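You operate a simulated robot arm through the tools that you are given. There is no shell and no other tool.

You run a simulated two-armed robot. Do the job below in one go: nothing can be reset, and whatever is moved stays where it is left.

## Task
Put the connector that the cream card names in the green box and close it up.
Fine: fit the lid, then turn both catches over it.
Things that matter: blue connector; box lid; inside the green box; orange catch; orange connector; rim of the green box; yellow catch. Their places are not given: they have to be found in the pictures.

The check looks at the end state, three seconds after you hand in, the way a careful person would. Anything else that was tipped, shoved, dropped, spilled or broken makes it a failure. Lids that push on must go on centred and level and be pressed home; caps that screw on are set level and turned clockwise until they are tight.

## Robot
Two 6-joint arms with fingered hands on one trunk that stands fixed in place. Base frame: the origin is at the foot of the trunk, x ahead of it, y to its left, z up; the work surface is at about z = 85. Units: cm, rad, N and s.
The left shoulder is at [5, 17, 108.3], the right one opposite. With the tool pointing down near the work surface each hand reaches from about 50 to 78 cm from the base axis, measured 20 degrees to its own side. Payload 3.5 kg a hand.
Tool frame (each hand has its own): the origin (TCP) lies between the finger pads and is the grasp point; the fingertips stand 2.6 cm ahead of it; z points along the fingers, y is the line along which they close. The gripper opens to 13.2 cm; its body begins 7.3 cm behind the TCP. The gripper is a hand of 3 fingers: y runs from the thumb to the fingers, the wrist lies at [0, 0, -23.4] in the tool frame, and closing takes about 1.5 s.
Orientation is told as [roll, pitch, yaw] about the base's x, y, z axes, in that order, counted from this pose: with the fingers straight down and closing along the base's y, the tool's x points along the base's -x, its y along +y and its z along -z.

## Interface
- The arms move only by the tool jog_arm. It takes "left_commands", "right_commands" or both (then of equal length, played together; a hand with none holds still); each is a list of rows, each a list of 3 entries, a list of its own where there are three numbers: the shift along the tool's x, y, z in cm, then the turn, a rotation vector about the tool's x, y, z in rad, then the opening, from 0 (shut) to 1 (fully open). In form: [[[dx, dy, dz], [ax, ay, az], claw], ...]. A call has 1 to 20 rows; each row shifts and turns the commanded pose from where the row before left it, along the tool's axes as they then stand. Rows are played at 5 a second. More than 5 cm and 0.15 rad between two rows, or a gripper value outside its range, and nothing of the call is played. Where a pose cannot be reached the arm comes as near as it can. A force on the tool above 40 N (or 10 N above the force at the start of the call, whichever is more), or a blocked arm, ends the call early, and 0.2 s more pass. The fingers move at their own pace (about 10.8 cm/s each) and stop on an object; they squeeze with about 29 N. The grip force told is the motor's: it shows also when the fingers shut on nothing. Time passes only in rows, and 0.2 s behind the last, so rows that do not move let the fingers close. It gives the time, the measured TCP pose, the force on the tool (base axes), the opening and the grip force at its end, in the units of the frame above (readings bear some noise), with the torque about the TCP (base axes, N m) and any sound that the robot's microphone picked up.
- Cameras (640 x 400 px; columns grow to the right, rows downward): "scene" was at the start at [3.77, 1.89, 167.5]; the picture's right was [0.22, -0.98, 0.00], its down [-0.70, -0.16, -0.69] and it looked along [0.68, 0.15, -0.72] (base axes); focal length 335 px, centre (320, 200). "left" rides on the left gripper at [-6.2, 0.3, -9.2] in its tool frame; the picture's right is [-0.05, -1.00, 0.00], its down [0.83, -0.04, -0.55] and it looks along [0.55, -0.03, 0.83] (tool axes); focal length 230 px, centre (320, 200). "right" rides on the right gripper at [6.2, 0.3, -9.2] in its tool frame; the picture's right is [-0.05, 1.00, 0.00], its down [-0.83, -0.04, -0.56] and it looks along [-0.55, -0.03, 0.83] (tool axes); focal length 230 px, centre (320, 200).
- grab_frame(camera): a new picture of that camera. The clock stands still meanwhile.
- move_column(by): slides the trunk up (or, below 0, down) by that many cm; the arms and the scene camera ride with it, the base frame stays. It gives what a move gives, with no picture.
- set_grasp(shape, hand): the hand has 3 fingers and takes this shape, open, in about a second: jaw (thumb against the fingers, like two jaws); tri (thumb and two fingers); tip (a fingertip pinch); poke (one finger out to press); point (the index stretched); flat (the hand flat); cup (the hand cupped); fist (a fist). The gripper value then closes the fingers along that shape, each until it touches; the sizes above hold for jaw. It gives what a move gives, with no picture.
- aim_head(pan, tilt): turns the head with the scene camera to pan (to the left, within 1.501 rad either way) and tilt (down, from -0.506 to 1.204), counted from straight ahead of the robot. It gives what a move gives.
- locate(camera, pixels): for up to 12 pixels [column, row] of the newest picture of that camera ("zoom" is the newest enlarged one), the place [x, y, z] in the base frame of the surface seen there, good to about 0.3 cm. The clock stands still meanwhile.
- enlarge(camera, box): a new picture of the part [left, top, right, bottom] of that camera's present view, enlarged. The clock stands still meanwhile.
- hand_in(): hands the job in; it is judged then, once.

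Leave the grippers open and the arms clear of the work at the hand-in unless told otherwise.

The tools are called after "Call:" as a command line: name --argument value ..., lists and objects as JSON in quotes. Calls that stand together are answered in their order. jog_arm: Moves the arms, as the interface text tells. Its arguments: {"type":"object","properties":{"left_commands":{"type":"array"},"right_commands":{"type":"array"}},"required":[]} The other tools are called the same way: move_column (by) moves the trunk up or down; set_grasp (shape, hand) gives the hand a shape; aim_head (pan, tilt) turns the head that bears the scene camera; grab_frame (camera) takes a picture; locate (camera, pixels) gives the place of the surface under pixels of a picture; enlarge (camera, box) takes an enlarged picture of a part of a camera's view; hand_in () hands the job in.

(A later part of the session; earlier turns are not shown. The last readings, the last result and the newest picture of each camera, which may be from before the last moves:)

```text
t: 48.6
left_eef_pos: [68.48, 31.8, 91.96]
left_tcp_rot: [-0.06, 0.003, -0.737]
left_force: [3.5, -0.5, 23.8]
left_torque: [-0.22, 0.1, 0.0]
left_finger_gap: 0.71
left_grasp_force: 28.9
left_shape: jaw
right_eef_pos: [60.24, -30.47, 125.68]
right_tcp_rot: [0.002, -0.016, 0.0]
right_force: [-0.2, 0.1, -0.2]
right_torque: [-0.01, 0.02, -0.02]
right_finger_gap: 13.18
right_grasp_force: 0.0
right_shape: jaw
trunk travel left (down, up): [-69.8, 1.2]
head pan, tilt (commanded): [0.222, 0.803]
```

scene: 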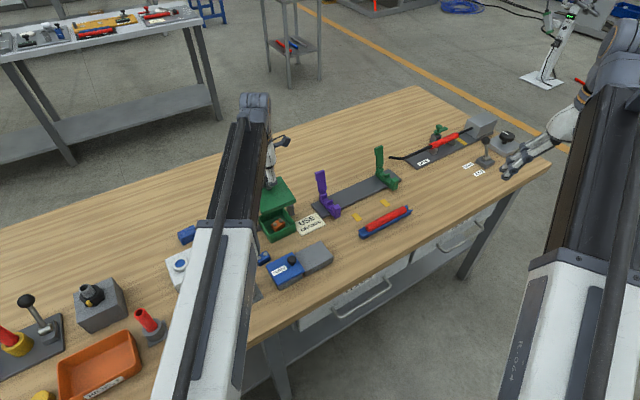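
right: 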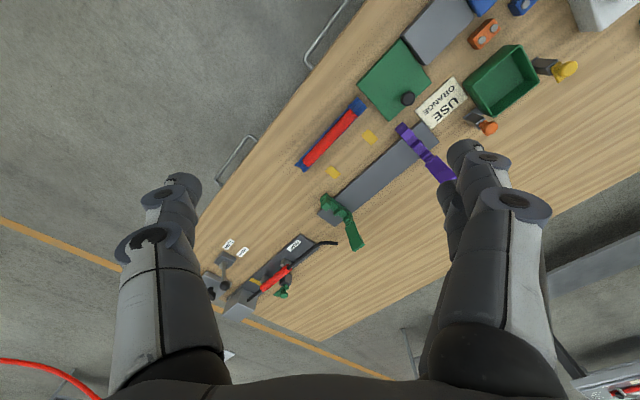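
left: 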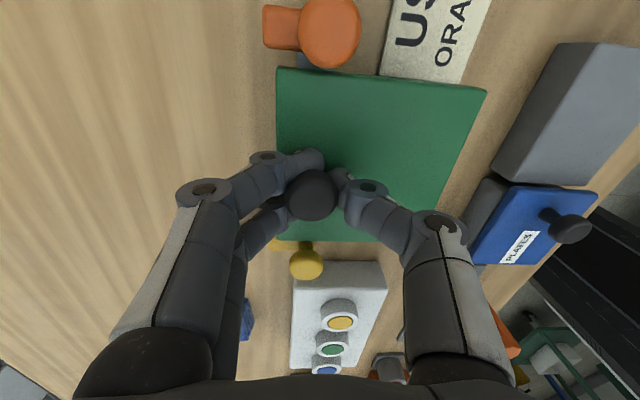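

Force rose to 24 N with almost no extra travel, and the load is now spread toward the knob, so the lid is seated on the rim. I'll relieve the pressure, then open the fingers to about 4.5 cm and check the lid stays put.

Call:
jog_arm --left_commands '[[[0, -0.01, -0.15], [0, 0, 0], 0], [[0, -0.006, -0.1], [0, 0, 0], 0], [[0, 0, 0], [0, 0, 0], 0], [[0, 0, 0], [0, 0, 0], 0.15], [[0, 0, 0], [0, 0, 0], 0.3], [[0, 0, 0], [0, 0, 0], 0.36], [[0, 0, 0], [0, 0, 0], 0.36], [[0, 0, 0], [0, 0, 0], 0.36]]'

Call:
grab_frame --camera "left"

```text
t: 50.4
left_eef_pos: [68.35, 31.92, 92.15]
left_tcp_rot: [-0.062, 0.003, -0.736]
left_force: [-1.4, -2.0, 17.4]
left_torque: [0.1, -0.28, -0.06]
left_finger_gap: 4.38
left_grasp_force: 0.0
left_shape: jaw
right_eef_pos: [60.31, -30.45, 125.57]
right_tcp_rot: [0.002, -0.017, 0.0]
right_force: [-0.7, 0.1, 0.5]
right_torque: [0.01, -0.01, 0.01]
right_finger_gap: 13.15
right_grasp_force: 0.1
right_shape: jaw
trunk travel left (down, up): [-69.8, 1.2]
head pan, tilt (commanded): [0.222, 0.803]
```

```text
taken
```

left: 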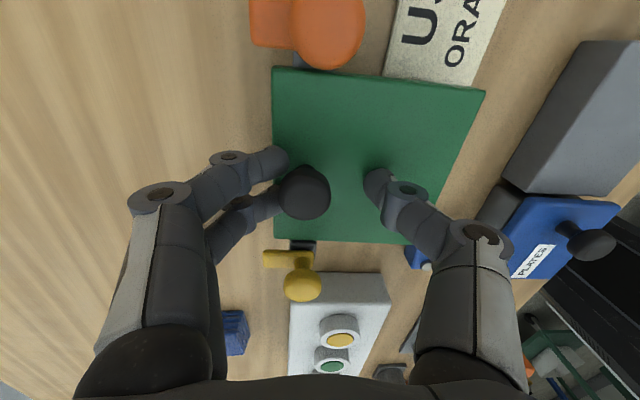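

The fingertips are pressing on the lid after opening (17 N), and the knob sits nearer the +u fingers. I'll rise slightly, re-centre the opened fingers around the knob, and then rise clear.

Call:
jog_arm --left_commands '[[[0, 0, -0.3], [0, 0, 0], 0.36], [[0, 0.3, -0.2], [0, 0, 0], 0.4], [[0, 0.3, -0.2], [0, 0, 0], 0.42], [[0, 0, 0], [0, 0, 0], 0.42]]'

Call:
grab_frame --camera "left"

```text
t: 51.4
left_eef_pos: [68.96, 32.37, 92.67]
left_tcp_rot: [-0.062, 0.002, -0.736]
left_force: [0.0, -0.1, 0.8]
left_torque: [0.0, -0.01, 0.0]
left_finger_gap: 5.48
left_grasp_force: 0.1
left_shape: jaw
right_eef_pos: [60.37, -30.45, 125.5]
right_tcp_rot: [-0.001, -0.014, 0.0]
right_force: [0.2, 0.7, -0.6]
right_torque: [-0.01, -0.01, 0.05]
right_finger_gap: 13.2
right_grasp_force: 0.1
right_shape: jaw
trunk travel left (down, up): [-69.8, 1.2]
head pan, tilt (commanded): [0.222, 0.803]
```

```text
taken
```

left: 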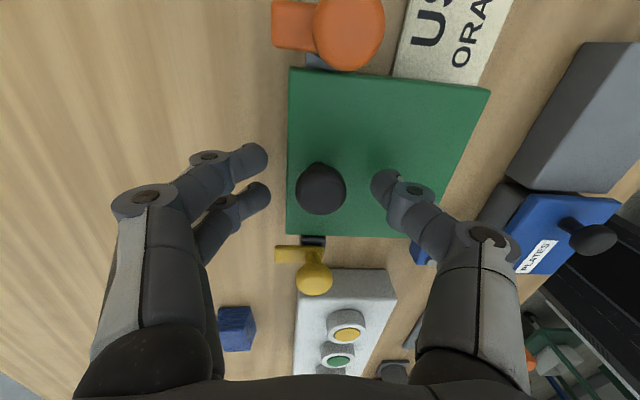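

Force is zero and the fingers are clear of the knob at (320,188). I'll rise straight up to about z=104 and inspect the lid.

Call:
jog_arm --left_commands '[[[0, -0.06, -1], [0, 0, 0], 0.42], [[0, -0.1, -1.5], [0, 0, 0], 0.42], [[0, -0.13, -2], [0, 0, 0], 0.42], [[0, -0.16, -2.5], [0, 0, 0], 0.42], [[0, -0.16, -2.5], [0, 0, 0], 0.42], [[0, -0.13, -2], [0, 0, 0], 0.42], [[0, 0, 0], [-0.033, 0, 0.025], 0.42], [[0, 0, 0], [-0.032, 0, 0.025], 0.42], [[0, 0, 0], [0, 0, 0], 0.42]]'

Call:
grab_frame --camera "left"

Call:
enlarge --camera "scene" --box '[250, 190, 314, 240]'

```text
t: 53.4
left_eef_pos: [68.94, 32.43, 104.32]
left_tcp_rot: [0.005, 0.0, -0.786]
left_force: [0.6, -0.3, 0.5]
left_torque: [-0.01, -0.01, -0.04]
left_finger_gap: 5.51
left_grasp_force: 0.1
left_shape: jaw
right_eef_pos: [60.51, -30.52, 125.52]
right_tcp_rot: [0.0, -0.013, 0.0]
right_force: [-0.5, -0.3, 0.0]
right_torque: [-0.02, 0.02, -0.01]
right_finger_gap: 13.2
right_grasp_force: 0.0
right_shape: jaw
trunk travel left (down, up): [-69.8, 1.2]
head pan, tilt (commanded): [0.222, 0.803]
```

```text
taken
```

left: 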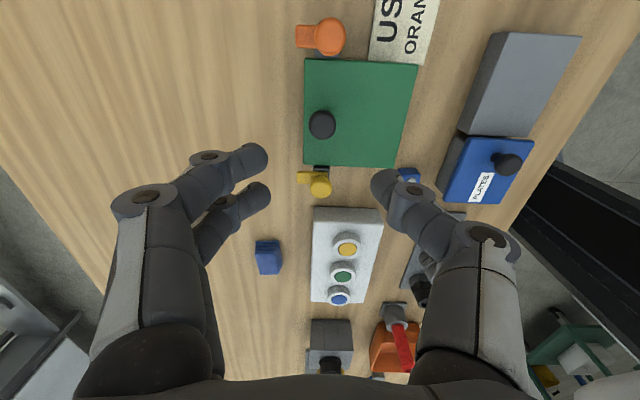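

```text
8.00 times, centred on (282, 215) of scene
```

zoom: 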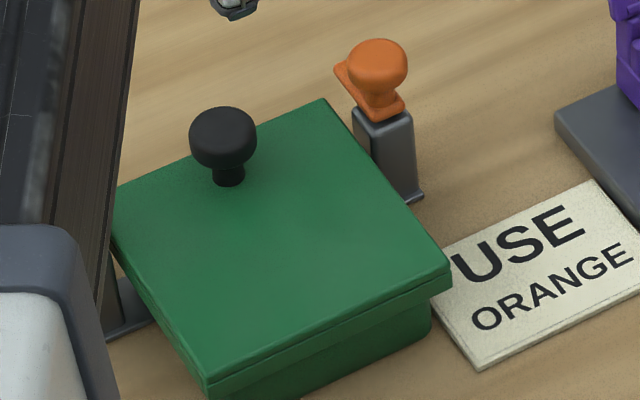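

The lid is on the box and looks level. I'll measure its top heights and position.

Call:
locate --camera "zoom" --pixels '[[443, 265], [322, 105], [208, 365], [120, 190], [380, 178], [330, 322], [160, 270], [220, 150], [280, 250], [350, 140], [270, 345], [400, 290]]'

Call:
enlarge --camera "left" --box '[280, 10, 440, 210]'

```text
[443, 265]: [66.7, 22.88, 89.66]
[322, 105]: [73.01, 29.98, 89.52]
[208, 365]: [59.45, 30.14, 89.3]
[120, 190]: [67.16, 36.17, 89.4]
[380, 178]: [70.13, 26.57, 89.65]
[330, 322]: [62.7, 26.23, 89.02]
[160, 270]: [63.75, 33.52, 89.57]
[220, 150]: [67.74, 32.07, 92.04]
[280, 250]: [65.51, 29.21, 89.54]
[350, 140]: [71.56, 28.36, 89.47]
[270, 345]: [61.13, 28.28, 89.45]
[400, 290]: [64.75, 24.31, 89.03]
```

```text
2.00 times, centred on (360, 110) of left
```

zoom: 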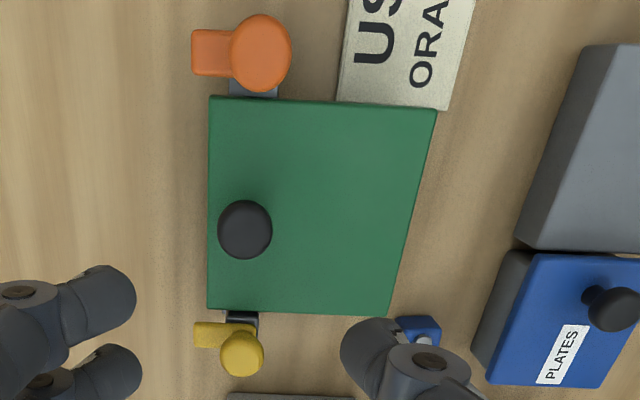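

The lid top reads z≈89.5 at all four corners, with its centre at about (68.15, 26.0) in u,v. It's seated, centred and level. To make sure the side away from the knob is pressed home too, I'll press with closed fingertips on the other half of the lid. First I'll move over (u≈66.3, v≈25.9) with closed fingers and descend to z≈93.3.

Call:
jog_arm --left_commands '[[[0, -1.8, 0], [0, 0, 0], 0.2], [[0, -1.8, 0], [0, 0, 0], 0], [[0, -1.8, 0], [0, 0, 0], 0], [[0, 0, 0], [0, 0, 0], 0], [[0, 0, 0], [0, 0, 0], 0], [[0, 0, 2.2], [0, 0, 0], 0], [[0, 0, 2.2], [0, 0, 0], 0], [[0, 0, 2.2], [0, 0, 0], 0], [[0, 0, 2.2], [0, 0, 0], 0], [[0, 0, 2.2], [0, 0, 0], 0], [[0, 0, 0], [0, 0, 0], 0]]'

Call:
grab_frame --camera "left"

```text
t: 55.8
left_eef_pos: [65.14, 28.41, 93.17]
left_tcp_rot: [0.001, 0.002, -0.786]
left_force: [0.4, -1.0, -0.4]
left_torque: [0.0, -0.02, 0.04]
left_finger_gap: 0.01
left_grasp_force: 29.3
left_shape: jaw
right_eef_pos: [60.49, -30.48, 125.6]
right_tcp_rot: [0.0, -0.015, 0.0]
right_force: [0.8, 0.1, 0.2]
right_torque: [0.0, -0.02, -0.02]
right_finger_gap: 13.17
right_grasp_force: 0.1
right_shape: jaw
trunk travel left (down, up): [-69.8, 1.2]
head pan, tilt (commanded): [0.222, 0.803]
```

```text
taken
```

left: 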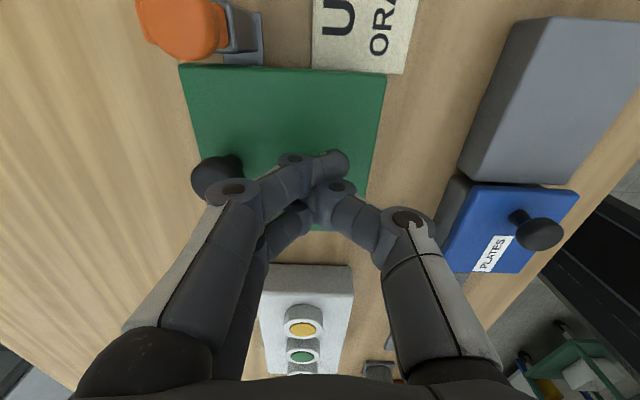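

The fingers are clear of the lid knob. I'll press down in small steps on the lid.

Call:
jog_arm --left_commands '[[[0, 0, 0.4], [0, 0, 0], 0], [[0, 0, 0.3], [0, 0, 0], 0], [[0, 0, 0.2], [0, 0, 0], 0], [[0, 0, 0], [0, 0, 0], 0]]'

```text
t: 56.8
left_eef_pos: [65.27, 28.42, 92.41]
left_tcp_rot: [0.001, 0.001, -0.787]
left_force: [-0.3, 0.2, -0.4]
left_torque: [0.0, 0.0, -0.01]
left_finger_gap: 0.0
left_grasp_force: 28.4
left_shape: jaw
right_eef_pos: [60.36, -30.38, 125.6]
right_tcp_rot: [-0.001, -0.013, 0.0]
right_force: [-0.1, 0.1, -0.4]
right_torque: [0.01, -0.04, -0.01]
right_finger_gap: 13.16
right_grasp_force: 0.0
right_shape: jaw
trunk travel left (down, up): [-69.8, 1.2]
head pan, tilt (commanded): [0.222, 0.803]
```

Call:
jog_arm --left_commands '[[[0, 0, 0.2], [0, 0, 0], 0], [[0, 0, 0.2], [0, 0, 0], 0], [[0, 0, 0.15], [0, 0, 0], 0], [[0, 0, 0], [0, 0, 0], 0]]'

```text
t: 57.8
left_eef_pos: [65.22, 28.63, 91.98]
left_tcp_rot: [0.005, 0.0, -0.788]
left_force: [0.6, 0.2, 7.4]
left_torque: [-0.02, 0.0, 0.01]
left_finger_gap: 0.01
left_grasp_force: 29.0
left_shape: jaw
right_eef_pos: [60.36, -30.49, 125.6]
right_tcp_rot: [-0.002, -0.014, -0.002]
right_force: [0.3, -0.5, -0.2]
right_torque: [-0.01, 0.02, 0.01]
right_finger_gap: 13.16
right_grasp_force: 0.1
right_shape: jaw
trunk travel left (down, up): [-69.8, 1.2]
head pan, tilt (commanded): [0.222, 0.803]
```

Contact at 7.4 N. I'll press further to around 25–30 N.

Call:
jog_arm --left_commands '[[[0, 0, 0.1], [0, 0, 0], 0], [[0, 0, 0.1], [0, 0, 0], 0], [[0, 0, 0], [0, 0, 0], 0]]'

```text
t: 58.6
left_eef_pos: [64.99, 28.49, 91.71]
left_tcp_rot: [0.006, 0.0, -0.787]
left_force: [1.3, -0.2, 22.2]
left_torque: [-0.04, 0.02, 0.03]
left_finger_gap: 0.0
left_grasp_force: 28.7
left_shape: jaw
right_eef_pos: [60.28, -30.54, 125.59]
right_tcp_rot: [0.001, -0.017, 0.001]
right_force: [0.2, 0.3, 0.3]
right_torque: [-0.02, -0.02, -0.02]
right_finger_gap: 13.18
right_grasp_force: 0.0
right_shape: jaw
trunk travel left (down, up): [-69.8, 1.2]
head pan, tilt (commanded): [0.222, 0.803]
```

Call:
jog_arm --left_commands '[[[0, 0, 0.1], [0, 0, 0], 0], [[0, 0, 0], [0, 0, 0], 0]]'

Call:
jog_arm --left_commands '[[[0, 0, -0.3], [0, 0, 0], 0], [[0, 0, -0.7], [0, 0, 0], 0], [[0, 0, -2], [0, 0, 0], 0], [[0, 0, -3], [0, 0, 0], 0], [[0, 0, -3], [0, 0, 0], 0], [[0, 0, -3], [0, 0, 0], 0], [[0, 0, 0], [0, 0, 0], 0.3]]'

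Call:
enlarge --camera "scene" --box '[250, 190, 314, 240]'

Call:
grab_frame --camera "left"

```text
t: 59.2
left_eef_pos: [65.03, 28.42, 91.6]
left_tcp_rot: [0.004, 0.001, -0.787]
left_force: [0.6, -1.5, 30.0]
left_torque: [-0.02, 0.04, -0.02]
left_finger_gap: 0.0
left_grasp_force: 28.7
left_shape: jaw
right_eef_pos: [60.26, -30.49, 125.72]
right_tcp_rot: [0.0, -0.017, 0.0]
right_force: [-0.6, 0.6, 0.1]
right_torque: [0.03, 0.01, 0.0]
right_finger_gap: 13.19
right_grasp_force: 0.1
right_shape: jaw
trunk travel left (down, up): [-69.8, 1.2]
head pan, tilt (commanded): [0.222, 0.803]
```

```text
t: 60.8
left_eef_pos: [64.87, 28.63, 103.65]
left_tcp_rot: [0.002, 0.001, -0.788]
left_force: [0.3, 0.4, 0.2]
left_torque: [0.0, -0.02, -0.03]
left_finger_gap: 3.77
left_grasp_force: 0.0
left_shape: jaw
right_eef_pos: [60.37, -30.47, 125.55]
right_tcp_rot: [0.001, -0.014, -0.002]
right_force: [0.0, -0.6, -0.1]
right_torque: [0.0, 0.0, 0.03]
right_finger_gap: 13.19
right_grasp_force: 0.1
right_shape: jaw
trunk travel left (down, up): [-69.8, 1.2]
head pan, tilt (commanded): [0.222, 0.803]
```

```text
8.00 times, centred on (282, 215) of scene
```

zoom: 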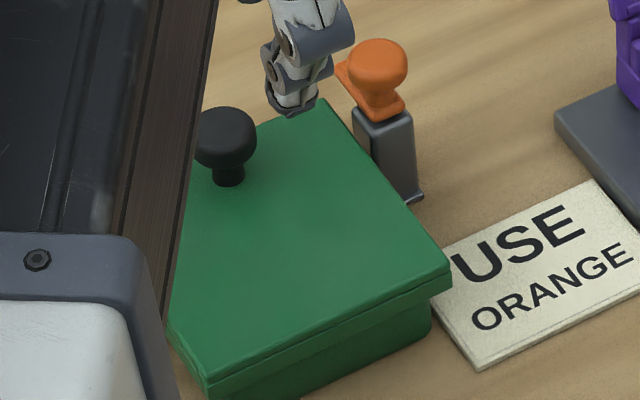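

```text
taken
```

left: 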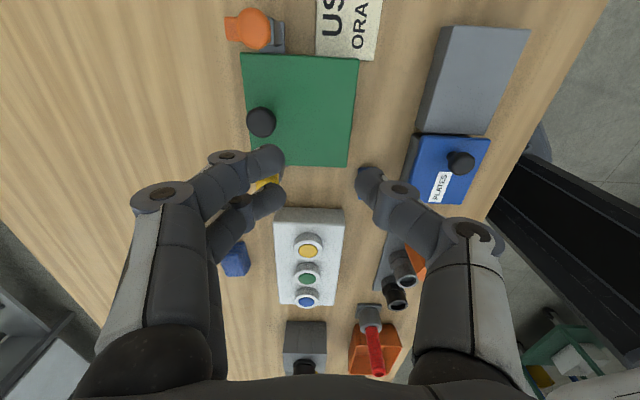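

I pressed to 30 N with no visible change, so the lid is home. Now the catches. I'll take a close look at the orange catch next to the lid.

Call:
enlarge --camera "scene" --box '[284, 192, 308, 218]'

Call:
locate --camera "zoom" --pixels '[[200, 100], [300, 100], [250, 200], [350, 200], [250, 250], [350, 250], [250, 300], [150, 150], [200, 150], [150, 300], [300, 330], [100, 200]]'

```text
15.38 times, centred on (296, 205) of scene
```

zoom: 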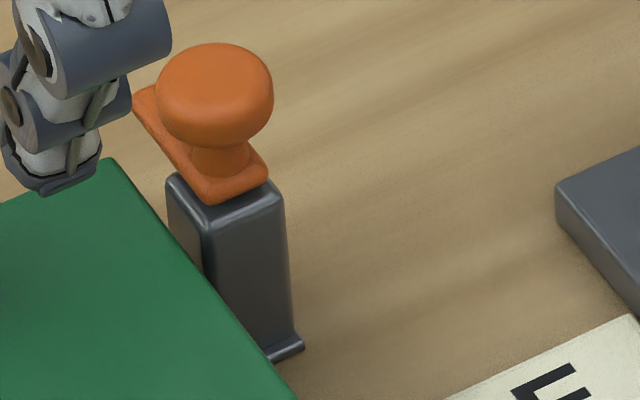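

```text
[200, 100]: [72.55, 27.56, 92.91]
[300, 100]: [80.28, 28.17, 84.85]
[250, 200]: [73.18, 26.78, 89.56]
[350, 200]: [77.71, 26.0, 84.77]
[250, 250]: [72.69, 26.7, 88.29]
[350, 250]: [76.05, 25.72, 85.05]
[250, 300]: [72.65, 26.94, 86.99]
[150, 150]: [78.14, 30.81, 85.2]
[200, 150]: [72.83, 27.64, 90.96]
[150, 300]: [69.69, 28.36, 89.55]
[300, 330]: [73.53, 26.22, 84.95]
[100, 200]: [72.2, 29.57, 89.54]
```

The catch has a tongue lying on the post at z≈89.6–90.1, with a neck and a mushroom cap about 2.5 cm wide and up to 92.9. I'll turn each catch by gripping its cap with three fingers and rotating the hand 90° about the post axis. The yellow turns clockwise, so I start at yaw +45°. I'll turn the hand and move over the yellow catch.

Call:
jog_arm --left_commands '[[[0, 0, -0.5], [0, 0, -0.131], 0.34], [[0, 0, 0], [0, 0, -0.131], 0.34], [[0, 0, 0], [0, 0, -0.131], 0.34], [[0, 0, 0], [0, 0, -0.131], 0.34], [[0, 0, 0], [0, 0, -0.131], 0.34], [[0, 0, 0], [0, 0, -0.131], 0.34], [[0, 0, 0], [0, 0, -0.131], 0.34], [[0, 0, 0], [0, 0, -0.131], 0.34], [[0, 0, 0], [0, 0, -0.131], 0.34], [[0, 0, 0], [0, 0, -0.131], 0.34], [[0, 0, 0], [0, 0, -0.131], 0.34], [[0, 0, 0], [0, 0, -0.131], 0.34], [[-1.7, 2.1, 0], [0, 0, 0], 0.34], [[-1.7, 2.1, 0], [0, 0, 0], 0.34], [[-1.7, 2.1, 0], [0, 0, 0], 0.34], [[0, 0, 0], [0, 0, 0], 0.34]]'

Call:
grab_frame --camera "left"

Call:
grab_frame --camera "scene"

```text
t: 64.2
left_eef_pos: [63.99, 36.59, 104.25]
left_tcp_rot: [0.002, -0.002, 0.786]
left_force: [-0.9, -1.2, -1.0]
left_torque: [0.03, 0.01, 0.02]
left_finger_gap: 4.43
left_grasp_force: 0.0
left_shape: jaw
right_eef_pos: [60.49, -30.49, 125.53]
right_tcp_rot: [0.0, -0.013, -0.001]
right_force: [0.6, -0.5, 0.9]
right_torque: [-0.02, 0.04, -0.04]
right_finger_gap: 13.19
right_grasp_force: 0.1
right_shape: jaw
trunk travel left (down, up): [-69.8, 1.2]
head pan, tilt (commanded): [0.222, 0.803]
```

```text
taken
```

left: 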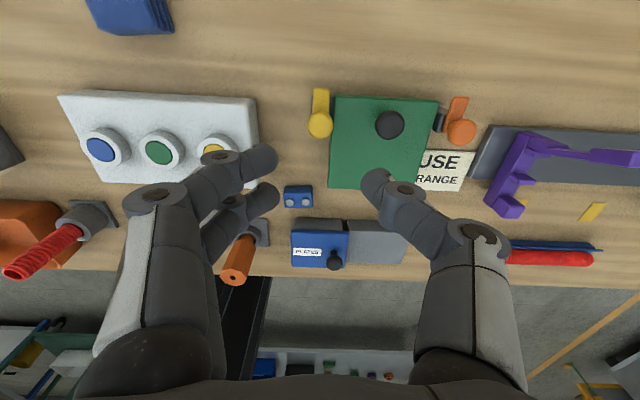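

```text
taken
```

scene: 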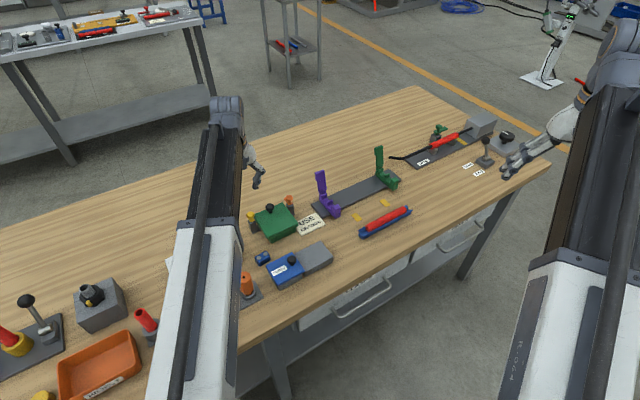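

The yellow cap is at (320,125) in the left view, and the scene also shows the box clearly. I'll enlarge both.

Call:
enlarge --camera "scene" --box '[242, 192, 306, 246]'

Call:
enlarge --camera "left" --box '[290, 70, 490, 200]'

Call:
locate --camera "zoom" --pixels '[[96, 175], [60, 175], [133, 175], [96, 138], [96, 212], [100, 70], [78, 64], [122, 64], [130, 88], [470, 104], [140, 370], [430, 385]]'

```text
7.41 times, centred on (274, 219) of scene
```

zoom: 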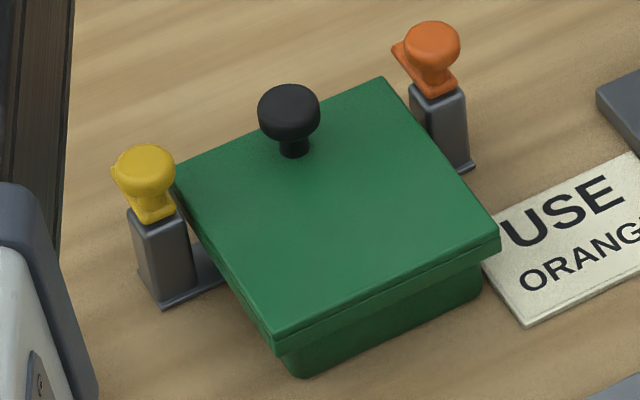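

```text
3.08 times, centred on (390, 135) of left
```

zoom: 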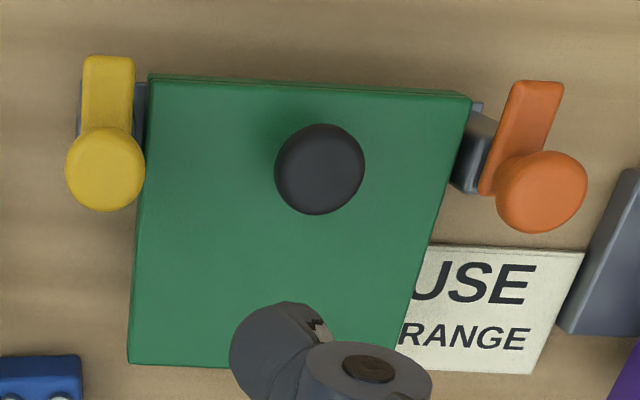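

```text
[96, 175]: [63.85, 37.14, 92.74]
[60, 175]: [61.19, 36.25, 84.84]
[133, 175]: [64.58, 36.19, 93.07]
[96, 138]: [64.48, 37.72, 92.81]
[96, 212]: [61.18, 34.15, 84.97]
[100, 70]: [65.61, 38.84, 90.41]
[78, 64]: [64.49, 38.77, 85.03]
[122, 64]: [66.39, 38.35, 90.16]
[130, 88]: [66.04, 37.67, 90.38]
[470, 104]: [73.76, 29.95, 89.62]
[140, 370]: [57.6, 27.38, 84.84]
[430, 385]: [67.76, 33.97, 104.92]
```

Everything looks right: the lid is fully on and both tongues still point +u. The yellow cap's axis is about (64.1, 36.8). I'll shift so the cap will sit centred in the three-finger grip and descend to z≈96.

Call:
jog_arm --left_commands '[[[-0.23, -0.33, 0], [0, 0, 0], 0.34], [[0, 0, 2], [0, 0, 0], 0.34], [[0, 0, 2], [0, 0, 0], 0.34], [[0, 0, 2], [0, 0, 0], 0.34], [[0, 0, 2], [0, 0, 0], 0.34], [[0, 0, 0], [0, 0, 0], 0.34], [[0, 0, 0], [0, 0, 0], 0.34]]'

Call:
grab_frame --camera "left"

```text
t: 65.8
left_eef_pos: [64.71, 36.56, 96.26]
left_tcp_rot: [0.002, 0.0, 0.786]
left_force: [0.3, -0.5, 0.6]
left_torque: [0.0, 0.0, -0.02]
left_finger_gap: 4.46
left_grasp_force: 0.0
left_shape: jaw
right_eef_pos: [60.32, -30.52, 125.56]
right_tcp_rot: [0.0, -0.014, -0.001]
right_force: [0.0, 0.1, 0.8]
right_torque: [-0.02, 0.0, -0.01]
right_finger_gap: 13.2
right_grasp_force: 0.0
right_shape: jaw
trunk travel left (down, up): [-69.8, 1.2]
head pan, tilt (commanded): [0.222, 0.803]
```

```text
taken
```

left: 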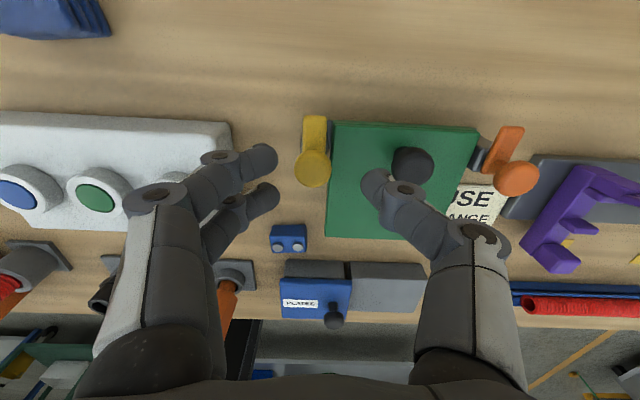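

The cap at (313,167) is where I want it, about 0.4 cm toward the finger pair and centred fore-aft. I'll descend 3.3 cm.

Call:
jog_arm --left_commands '[[[0, 0, 1.2], [0, 0, 0], 0.34], [[0, 0, 1.2], [0, 0, 0], 0.34], [[0, 0, 0.6], [0, 0, 0], 0.34], [[0, 0, 0.3], [0, 0, 0], 0.34], [[0, 0, 0], [0, 0, 0], 0.34]]'

Call:
grab_frame --camera "left"

```text
t: 67.0
left_eef_pos: [64.73, 36.62, 92.72]
left_tcp_rot: [0.001, -0.002, 0.786]
left_force: [-0.6, 0.9, -0.5]
left_torque: [0.0, 0.04, -0.02]
left_finger_gap: 4.46
left_grasp_force: 0.1
left_shape: jaw
right_eef_pos: [60.39, -30.37, 125.51]
right_tcp_rot: [-0.002, -0.014, 0.001]
right_force: [0.3, 0.3, 0.4]
right_torque: [-0.03, 0.01, 0.03]
right_finger_gap: 13.19
right_grasp_force: 0.2
right_shape: jaw
trunk travel left (down, up): [-69.8, 1.2]
head pan, tilt (commanded): [0.222, 0.803]
```

```text
taken
```

left: 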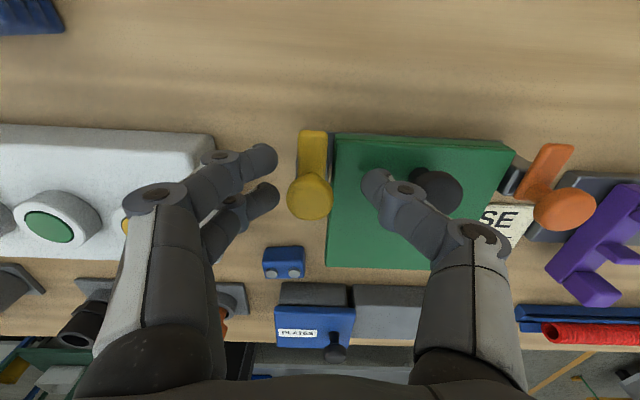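

The cap at (310,197) is well placed between the fingers and thumb. I'll close gently on it.

Call:
jog_arm --left_commands '[[[0, 0, -0.1], [0, 0, 0], 0.28], [[0, 0, 0], [0, 0, 0], 0.22], [[0, 0, 0], [0, 0, 0], 0.16], [[0, 0, 0], [0, 0, 0], 0.1], [[0, 0, 0], [0, 0, 0], 0.04], [[0, 0, 0], [0, 0, 0], 0], [[0, 0, 0], [0, 0, 0], 0], [[0, 0, 0], [0, 0, 0], 0]]'

Call:
grab_frame --camera "left"

```text
t: 68.8
left_eef_pos: [64.71, 36.62, 92.84]
left_tcp_rot: [0.0, -0.005, 0.785]
left_force: [-3.8, 6.7, 7.1]
left_torque: [0.63, 0.65, -0.05]
left_finger_gap: 0.8
left_grasp_force: 28.2
left_shape: jaw
right_eef_pos: [60.29, -30.35, 125.6]
right_tcp_rot: [-0.001, -0.016, 0.0]
right_force: [0.3, 0.7, 0.6]
right_torque: [0.01, 0.03, -0.02]
right_finger_gap: 13.18
right_grasp_force: 0.0
right_shape: jaw
trunk travel left (down, up): [-69.8, 1.2]
head pan, tilt (commanded): [0.222, 0.803]
```

```text
taken
```

left: 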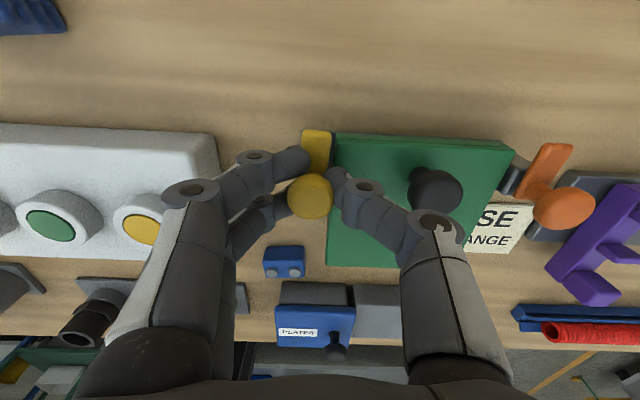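

I have the cap gripped (gap 0.8), with a small side force of about 7 N. I'll relieve it with a 0.1 cm nudge.

Call:
jog_arm --left_commands '[[[0, 0.1, -0.08], [0, 0, 0], 0], [[0, 0, 0], [0, 0, 0], 0]]'

```text
t: 69.4
left_eef_pos: [64.58, 36.6, 92.85]
left_tcp_rot: [0.003, 0.001, 0.785]
left_force: [-1.7, 3.3, -4.9]
left_torque: [0.51, 0.45, -0.07]
left_finger_gap: 0.78
left_grasp_force: 28.5
left_shape: jaw
right_eef_pos: [60.4, -30.34, 125.54]
right_tcp_rot: [0.0, -0.014, 0.001]
right_force: [-0.6, 0.1, 0.1]
right_torque: [0.01, -0.03, 0.01]
right_finger_gap: 13.19
right_grasp_force: 0.0
right_shape: jaw
trunk travel left (down, up): [-69.8, 1.2]
head pan, tilt (commanded): [0.222, 0.803]
```

Call:
jog_arm --left_commands '[[[0, 0.05, 0.03], [0, 0, 0], 0], [[0.04, 0, 0], [0, 0, 0.1], 0], [[0.04, 0, 0], [0, 0, 0.1], 0], [[0.04, 0, 0], [0, 0, 0.1], 0], [[0, 0, 0], [0, 0, 0], 0]]'

Call:
grab_frame --camera "left"

```text
t: 70.6
left_eef_pos: [64.54, 36.58, 92.8]
left_tcp_rot: [0.002, -0.001, 0.482]
left_force: [-0.6, -7.5, -2.7]
left_torque: [0.46, 0.37, 0.04]
left_finger_gap: 0.72
left_grasp_force: 29.0
left_shape: jaw
right_eef_pos: [60.44, -30.46, 125.56]
right_tcp_rot: [0.001, -0.013, 0.0]
right_force: [-1.0, 0.6, 0.4]
right_torque: [0.0, 0.02, 0.02]
right_finger_gap: 13.16
right_grasp_force: 0.0
right_shape: jaw
trunk travel left (down, up): [-69.8, 1.2]
head pan, tilt (commanded): [0.222, 0.803]
```

```text
taken
```

left: 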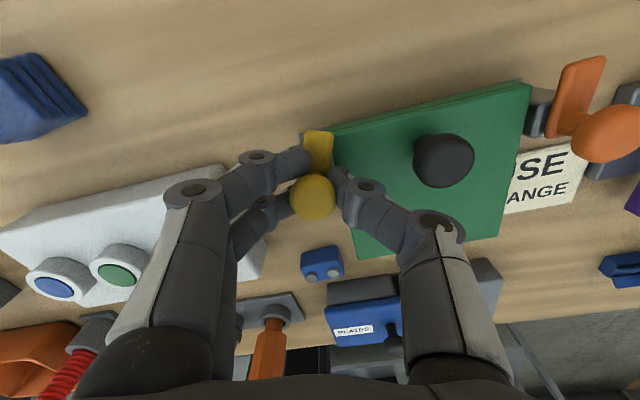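

The tongue is turning with the hand. There's a small side force, so I'll correct the centre and continue turning by 0.4 rad.

Call:
jog_arm --left_commands '[[[0.06, -0.08, 0.02], [0, 0, 0], 0], [[0.055, 0, 0], [0, 0, 0.1], 0], [[0.055, 0, 0], [0, 0, 0.1], 0], [[0.055, 0, 0], [0, 0, 0.1], 0], [[0.055, 0, 0], [0, 0, 0.1], 0], [[0, 0, 0], [0, 0, 0], 0]]'

Call:
grab_frame --camera "left"

```text
t: 72.0
left_eef_pos: [64.42, 36.45, 92.78]
left_tcp_rot: [0.003, -0.001, 0.083]
left_force: [11.2, -3.4, 0.8]
left_torque: [0.63, -0.18, -0.03]
left_finger_gap: 0.74
left_grasp_force: 28.9
left_shape: jaw
right_eef_pos: [60.54, -30.54, 125.51]
right_tcp_rot: [0.001, -0.013, 0.0]
right_force: [0.0, 0.0, -0.2]
right_torque: [0.02, -0.03, 0.01]
right_finger_gap: 13.17
right_grasp_force: 0.2
right_shape: jaw
trunk travel left (down, up): [-69.8, 1.2]
head pan, tilt (commanded): [0.222, 0.803]
```

```text
taken
```

left: 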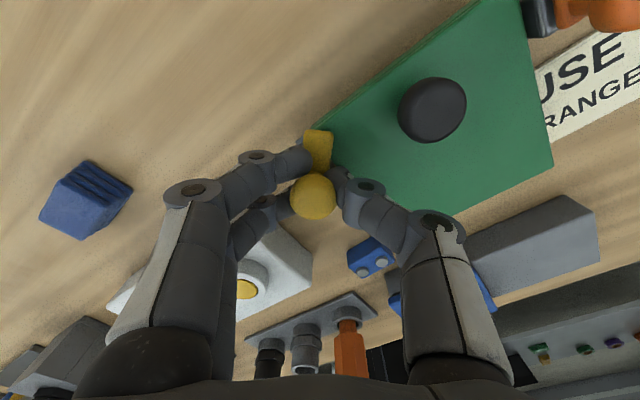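

Turned to yaw 0.08. The side force is now 11 N the other way, so I'll back off 0.12 cm and keep turning with a smaller offset.

Call:
jog_arm --left_commands '[[[-0.13, -0.06, 0], [0, 0, 0], 0], [[0.03, 0, 0], [0, 0, 0.1], 0], [[0.03, 0, 0], [0, 0, 0.1], 0], [[0.03, 0, 0], [0, 0, 0.1], 0], [[0, 0, 0], [0, 0, 0], 0]]'

Call:
grab_frame --camera "left"

```text
t: 73.2
left_eef_pos: [64.49, 36.38, 92.74]
left_tcp_rot: [0.002, 0.0, -0.215]
left_force: [3.5, -1.9, 0.0]
left_torque: [0.64, -0.22, -0.03]
left_finger_gap: 0.71
left_grasp_force: 29.8
left_shape: jaw
right_eef_pos: [60.32, -30.45, 125.48]
right_tcp_rot: [0.0, -0.014, 0.001]
right_force: [-0.6, -0.6, -0.2]
right_torque: [0.0, 0.03, 0.01]
right_finger_gap: 13.17
right_grasp_force: 0.0
right_shape: jaw
trunk travel left (down, up): [-69.8, 1.2]
head pan, tilt (commanded): [0.222, 0.803]
```

```text
taken
```

left: 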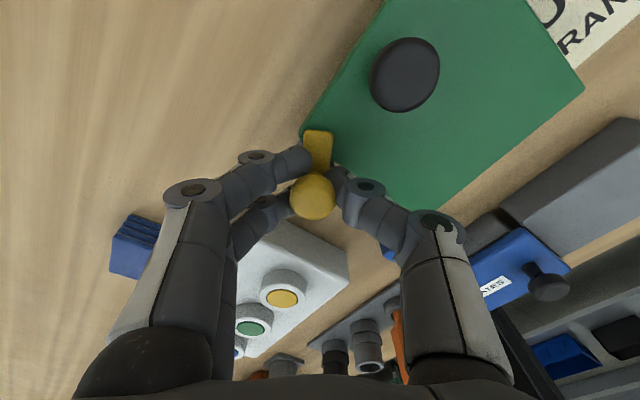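

Good: the tongue is moving over the lid and the force is low. I'll continue with 0.3 rad.

Call:
jog_arm --left_commands '[[[-0.04, 0, 0], [0, 0, 0], 0], [[0.035, 0, 0], [0, 0, 0.1], 0], [[0.035, 0, 0], [0, 0, 0.1], 0], [[0.035, 0, 0], [0, 0, 0.1], 0], [[0, 0, 0], [0, 0, 0], 0]]'

```text
t: 74.4
left_eef_pos: [64.17, 36.36, 92.76]
left_tcp_rot: [0.002, 0.001, -0.518]
left_force: [-0.5, -4.3, -1.6]
left_torque: [0.51, -0.33, 0.0]
left_finger_gap: 0.73
left_grasp_force: 29.1
left_shape: jaw
right_eef_pos: [60.41, -30.61, 125.49]
right_tcp_rot: [0.0, -0.014, 0.001]
right_force: [-0.4, 0.2, 0.5]
right_torque: [0.01, 0.05, 0.02]
right_finger_gap: 13.2
right_grasp_force: 0.1
right_shape: jaw
trunk travel left (down, up): [-69.8, 1.2]
head pan, tilt (commanded): [0.222, 0.803]
```

Call:
jog_arm --left_commands '[[[-0.02, -0.05, 0], [0, 0, 0], 0], [[0.035, 0, 0], [0, 0, 0.1], 0], [[0.035, 0, 0], [0, 0, 0.1], 0], [[0.03, 0, 0], [0, 0, 0.08], 0], [[0, 0, 0], [0, 0, 0], 0]]'

Call:
grab_frame --camera "left"

Call:
enlarge --camera "scene" --box '[242, 192, 306, 246]'

```text
t: 75.6
left_eef_pos: [64.01, 36.18, 92.88]
left_tcp_rot: [0.001, 0.002, -0.796]
left_force: [1.8, -2.1, 0.6]
left_torque: [0.56, -0.48, 0.36]
left_finger_gap: 0.71
left_grasp_force: 28.7
left_shape: jaw
right_eef_pos: [60.37, -30.48, 125.55]
right_tcp_rot: [0.001, -0.014, 0.0]
right_force: [0.4, -0.1, -0.7]
right_torque: [0.0, -0.01, -0.02]
right_finger_gap: 13.19
right_grasp_force: 0.0
right_shape: jaw
trunk travel left (down, up): [-69.8, 1.2]
head pan, tilt (commanded): [0.222, 0.803]
```

```text
taken
```

left: 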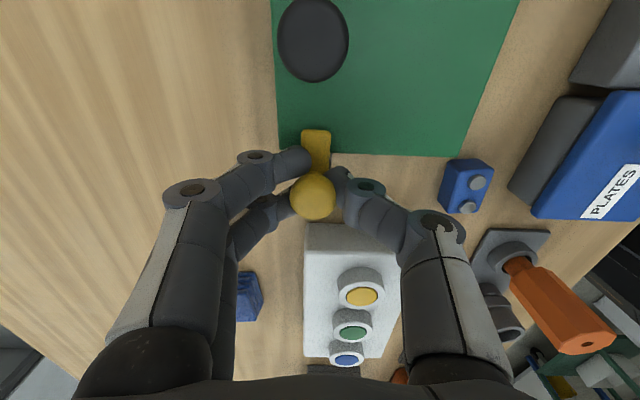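

```text
7.41 times, centred on (274, 219) of scene
```

zoom: 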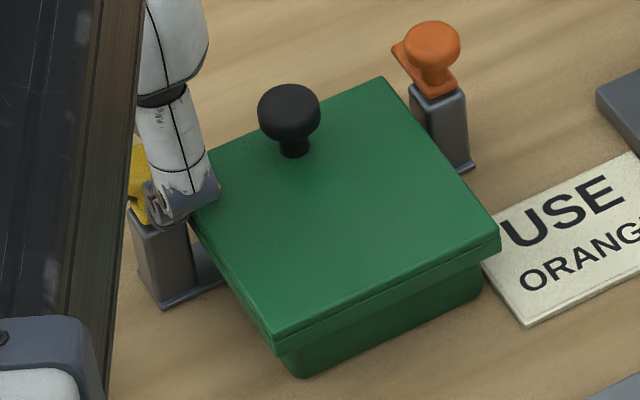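

The vertical torque rose to 0.36 N m at yaw -0.796, so the yellow catch has reached its stop with its tongue over the lid. I'll open the fingers and rise.

Call:
jog_arm --left_commands '[[[0, 0, 0], [0, 0, -0.03], 0], [[0, 0, 0], [0, 0, 0], 0.12], [[0, 0, 0], [0, 0, 0], 0.24], [[0, 0, 0], [0, 0, 0], 0.34], [[0, 0, 0], [0, 0, 0], 0.38], [[0, 0, 0], [0, 0, 0], 0.38]]'

Call:
grab_frame --camera "left"

```text
t: 77.0
left_eef_pos: [64.1, 36.25, 92.63]
left_tcp_rot: [0.002, 0.003, -0.764]
left_force: [-0.6, 0.3, 0.9]
left_torque: [-0.04, 0.0, 0.01]
left_finger_gap: 4.96
left_grasp_force: 0.0
left_shape: jaw
right_eef_pos: [60.42, -30.42, 125.56]
right_tcp_rot: [-0.001, -0.014, 0.0]
right_force: [0.4, 0.0, 0.6]
right_torque: [0.0, 0.01, -0.02]
right_finger_gap: 13.19
right_grasp_force: 0.1
right_shape: jaw
trunk travel left (down, up): [-69.8, 1.2]
head pan, tilt (commanded): [0.222, 0.803]
```

```text
taken
```

left: 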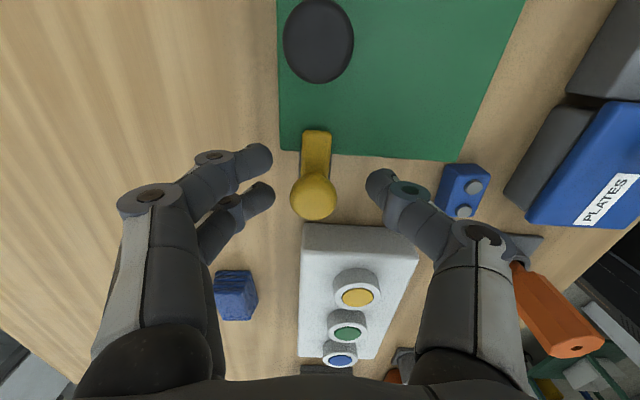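

Released cleanly, and the yellow tongue overlaps the lid edge at (316,145). I'll rise straight up.

Call:
jog_arm --left_commands '[[[0, 0, -1], [0, 0, 0], 0.38], [[0, 0, -2], [0, 0, 0], 0.38], [[0, 0, -2.5], [0, 0, 0], 0.38], [[0, 0, -3], [0, 0, 0], 0.38], [[0, 0, -3], [0, 0, 0.021], 0.38], [[0, 0, 0], [0, 0, 0], 0.38]]'

Call:
grab_frame --camera "left"

Call:
enlarge --camera "scene" --box '[242, 192, 306, 246]'

```text
t: 78.4
left_eef_pos: [64.42, 36.18, 104.21]
left_tcp_rot: [0.002, 0.003, -0.786]
left_force: [-0.8, -0.6, 1.6]
left_torque: [-0.02, -0.05, -0.03]
left_finger_gap: 4.97
left_grasp_force: 0.1
left_shape: jaw
right_eef_pos: [60.37, -30.43, 125.49]
right_tcp_rot: [0.0, -0.015, 0.0]
right_force: [0.6, -0.7, 0.7]
right_torque: [-0.05, 0.03, -0.01]
right_finger_gap: 13.19
right_grasp_force: 0.0
right_shape: jaw
trunk travel left (down, up): [-69.8, 1.2]
head pan, tilt (commanded): [0.222, 0.803]
```

```text
taken
```

left: 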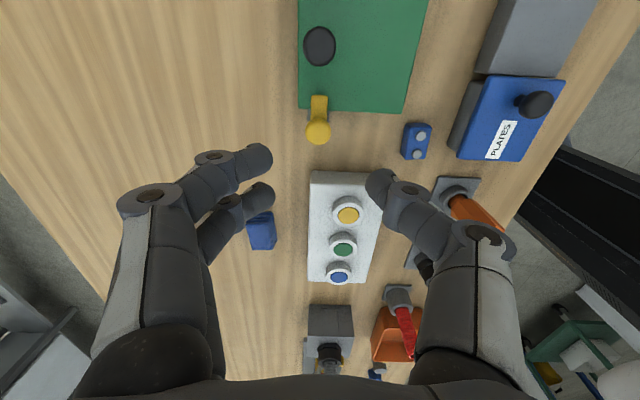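

```text
7.41 times, centred on (274, 219) of scene
```

zoom: 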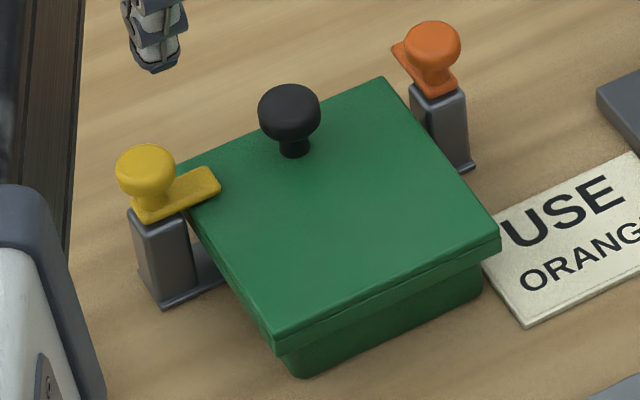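

The yellow catch is closed over the lid. Now I'll move to above the orange catch, keeping yaw -45° as the start for its counter-clockwise turn.

Call:
jog_arm --left_commands '[[[-1.5, -0.05, 0], [0, 0, 0], 0.36], [[-2.2, -0.05, 0], [0, 0, 0], 0.36], [[-2.2, -0.05, 0], [0, 0, 0], 0.36], [[-2.2, -0.05, 0], [0, 0, 0], 0.36], [[-2.2, -0.05, 0], [0, 0, 0], 0.36], [[-2.1, 0, 0], [0, 0, 0], 0.36], [[0, 0, 0], [0, 0, 0], 0.36]]'

Call:
grab_frame --camera "left"

```text
t: 80.0
left_eef_pos: [72.81, 27.36, 103.89]
left_tcp_rot: [0.001, 0.003, -0.785]
left_force: [0.4, 0.1, 0.6]
left_torque: [0.03, 0.01, -0.03]
left_finger_gap: 4.8
left_grasp_force: 0.1
left_shape: jaw
right_eef_pos: [60.42, -30.46, 125.6]
right_tcp_rot: [0.0, -0.014, 0.001]
right_force: [-0.6, 0.3, 0.0]
right_torque: [-0.02, 0.0, 0.02]
right_finger_gap: 13.2
right_grasp_force: 0.0
right_shape: jaw
trunk travel left (down, up): [-69.8, 1.2]
head pan, tilt (commanded): [0.222, 0.803]
```

```text
taken
```

left: 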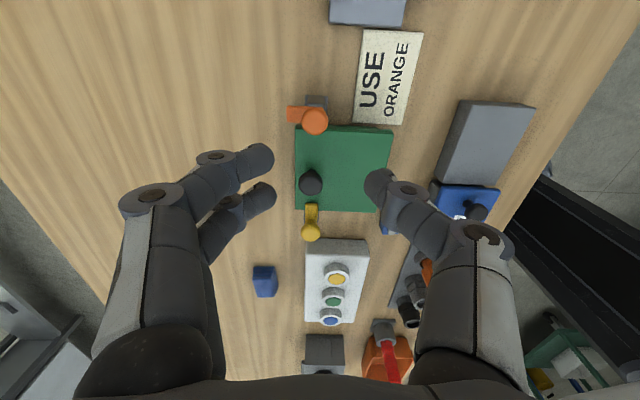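

Reached without trouble. I'll enlarge to measure the orange cap's axis.

Call:
enlarge --camera "left" --box '[270, 80, 398, 220]'

Call:
locate --camera "left" --pixels '[[315, 121], [303, 121], [327, 121], [315, 110], [315, 132], [292, 114], [290, 108], [290, 119], [311, 183], [311, 235], [312, 208], [388, 133]]'

```text
2.86 times, centred on (334, 150) of left
```

zoom: 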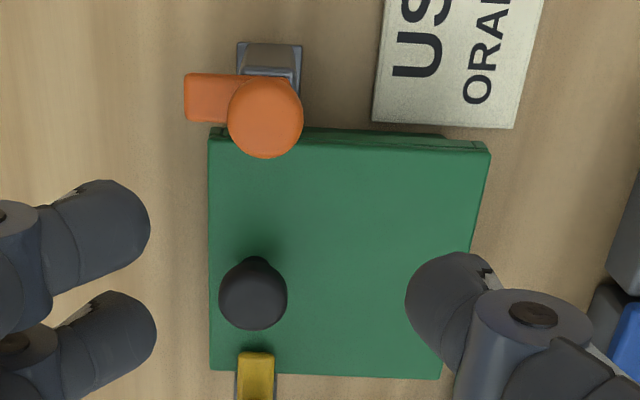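

```text
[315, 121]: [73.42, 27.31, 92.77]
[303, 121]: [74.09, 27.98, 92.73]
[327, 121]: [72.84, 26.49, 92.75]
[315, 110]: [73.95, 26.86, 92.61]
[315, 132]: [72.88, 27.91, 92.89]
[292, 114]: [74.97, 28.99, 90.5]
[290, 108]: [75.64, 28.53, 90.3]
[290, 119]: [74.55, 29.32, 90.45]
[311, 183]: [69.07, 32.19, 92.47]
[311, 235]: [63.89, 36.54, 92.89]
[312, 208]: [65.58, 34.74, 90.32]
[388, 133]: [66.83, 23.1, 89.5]
```

The orange cap's axis is about u 71.2, v 32.5. I'll shift 0.3 cm toward +v and descend to z≈96.

Call:
jog_arm --left_commands '[[[-0.3, 0, 0], [0, 0, 0], 0.36], [[0, 0, 2], [0, 0, 0], 0.36], [[0, 0, 2], [0, 0, 0], 0.36], [[0, 0, 2], [0, 0, 0], 0.36], [[0, 0, 1.7], [0, 0, 0], 0.36], [[0, 0, 0], [0, 0, 0], 0.36], [[0, 0, 0], [0, 0, 0], 0.36]]'

Call:
grab_frame --camera "left"

```text
t: 81.6
left_eef_pos: [73.17, 27.34, 96.71]
left_tcp_rot: [0.002, 0.002, -0.785]
left_force: [0.0, 0.5, 0.5]
left_torque: [0.03, 0.04, -0.01]
left_finger_gap: 4.82
left_grasp_force: 0.1
left_shape: jaw
right_eef_pos: [60.42, -30.25, 125.6]
right_tcp_rot: [0.0, -0.014, 0.002]
right_force: [-0.9, -0.2, -0.4]
right_torque: [0.02, 0.01, 0.0]
right_finger_gap: 13.2
right_grasp_force: 0.0
right_shape: jaw
trunk travel left (down, up): [-69.8, 1.2]
head pan, tilt (commanded): [0.222, 0.803]
```

```text
taken
```

left: 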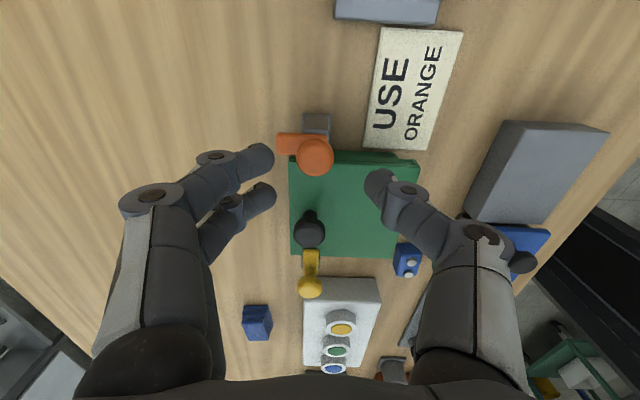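

Call:
locate --camera "left" --pixels '[[315, 156], [298, 156], [332, 156], [315, 140], [315, 172], [310, 120], [326, 120], [283, 144]]'

Call:
enlarge --camera "left" --box '[240, 90, 400, 220]'

```text
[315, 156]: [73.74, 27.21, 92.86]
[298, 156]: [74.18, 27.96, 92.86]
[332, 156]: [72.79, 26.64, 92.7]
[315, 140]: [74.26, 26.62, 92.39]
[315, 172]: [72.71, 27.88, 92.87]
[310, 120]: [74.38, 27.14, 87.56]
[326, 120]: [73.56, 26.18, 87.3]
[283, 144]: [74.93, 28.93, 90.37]
```

```text
3.08 times, centred on (320, 155) of left
```

zoom: 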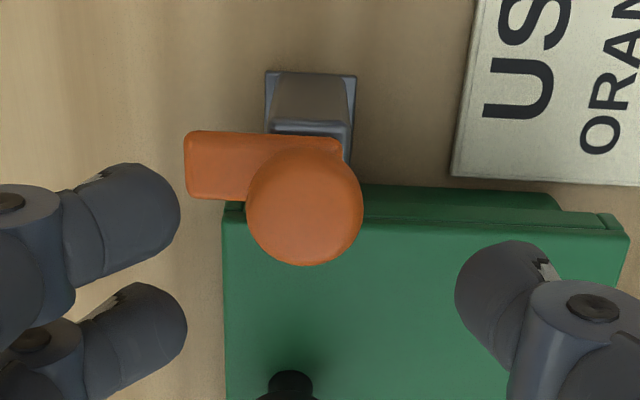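

The cap is slightly further to +v. I'll shift 0.3 cm that way and 0.13 cm in y, then descend 3.8 cm.

Call:
jog_arm --left_commands '[[[-0.3, -0.13, 0], [0, 0, 0], 0.36], [[0, 0, 1.2], [0, 0, 0], 0.36], [[0, 0, 1.2], [0, 0, 0], 0.36], [[0, 0, 0.9], [0, 0, 0], 0.36], [[0, 0, 0.5], [0, 0, 0], 0.36], [[0, 0, 0], [0, 0, 0], 0.36]]'

Call:
grab_frame --camera "left"

```text
t: 83.0
left_eef_pos: [73.09, 26.89, 92.94]
left_tcp_rot: [0.005, -0.002, -0.786]
left_force: [2.0, 1.7, 12.4]
left_torque: [0.4, -0.29, 0.01]
left_finger_gap: 4.9
left_grasp_force: 0.0
left_shape: jaw
right_eef_pos: [60.36, -30.43, 125.52]
right_tcp_rot: [0.002, -0.013, 0.002]
right_force: [-0.4, -0.3, -0.3]
right_torque: [0.0, 0.03, 0.0]
right_finger_gap: 13.2
right_grasp_force: 0.0
right_shape: jaw
trunk travel left (down, up): [-69.8, 1.2]
head pan, tilt (commanded): [0.222, 0.803]
```

```text
taken
```

left: 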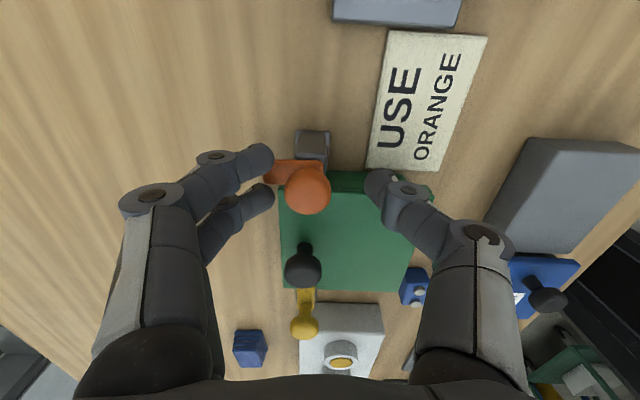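

A 12 N upward force means the finger pair is resting on the orange tongue. I'll raise 0.3 cm and centre by 0.1 cm before closing.

Call:
jog_arm --left_commands '[[[0, 0, -0.3], [0, 0, 0], 0.36], [[-0.05, 0.1, 0], [0, 0, 0], 0.36], [[0, 0, 0], [0, 0, 0], 0.36]]'

```text
t: 83.8
left_eef_pos: [73.14, 26.92, 93.12]
left_tcp_rot: [0.001, 0.002, -0.784]
left_force: [0.4, 0.5, 1.8]
left_torque: [0.06, -0.02, -0.01]
left_finger_gap: 4.81
left_grasp_force: 0.1
left_shape: jaw
right_eef_pos: [60.38, -30.5, 125.68]
right_tcp_rot: [0.0, -0.013, -0.001]
right_force: [0.5, 0.4, -0.1]
right_torque: [0.01, 0.01, 0.03]
right_finger_gap: 13.19
right_grasp_force: 0.2
right_shape: jaw
trunk travel left (down, up): [-69.8, 1.2]
head pan, tilt (commanded): [0.222, 0.803]
```

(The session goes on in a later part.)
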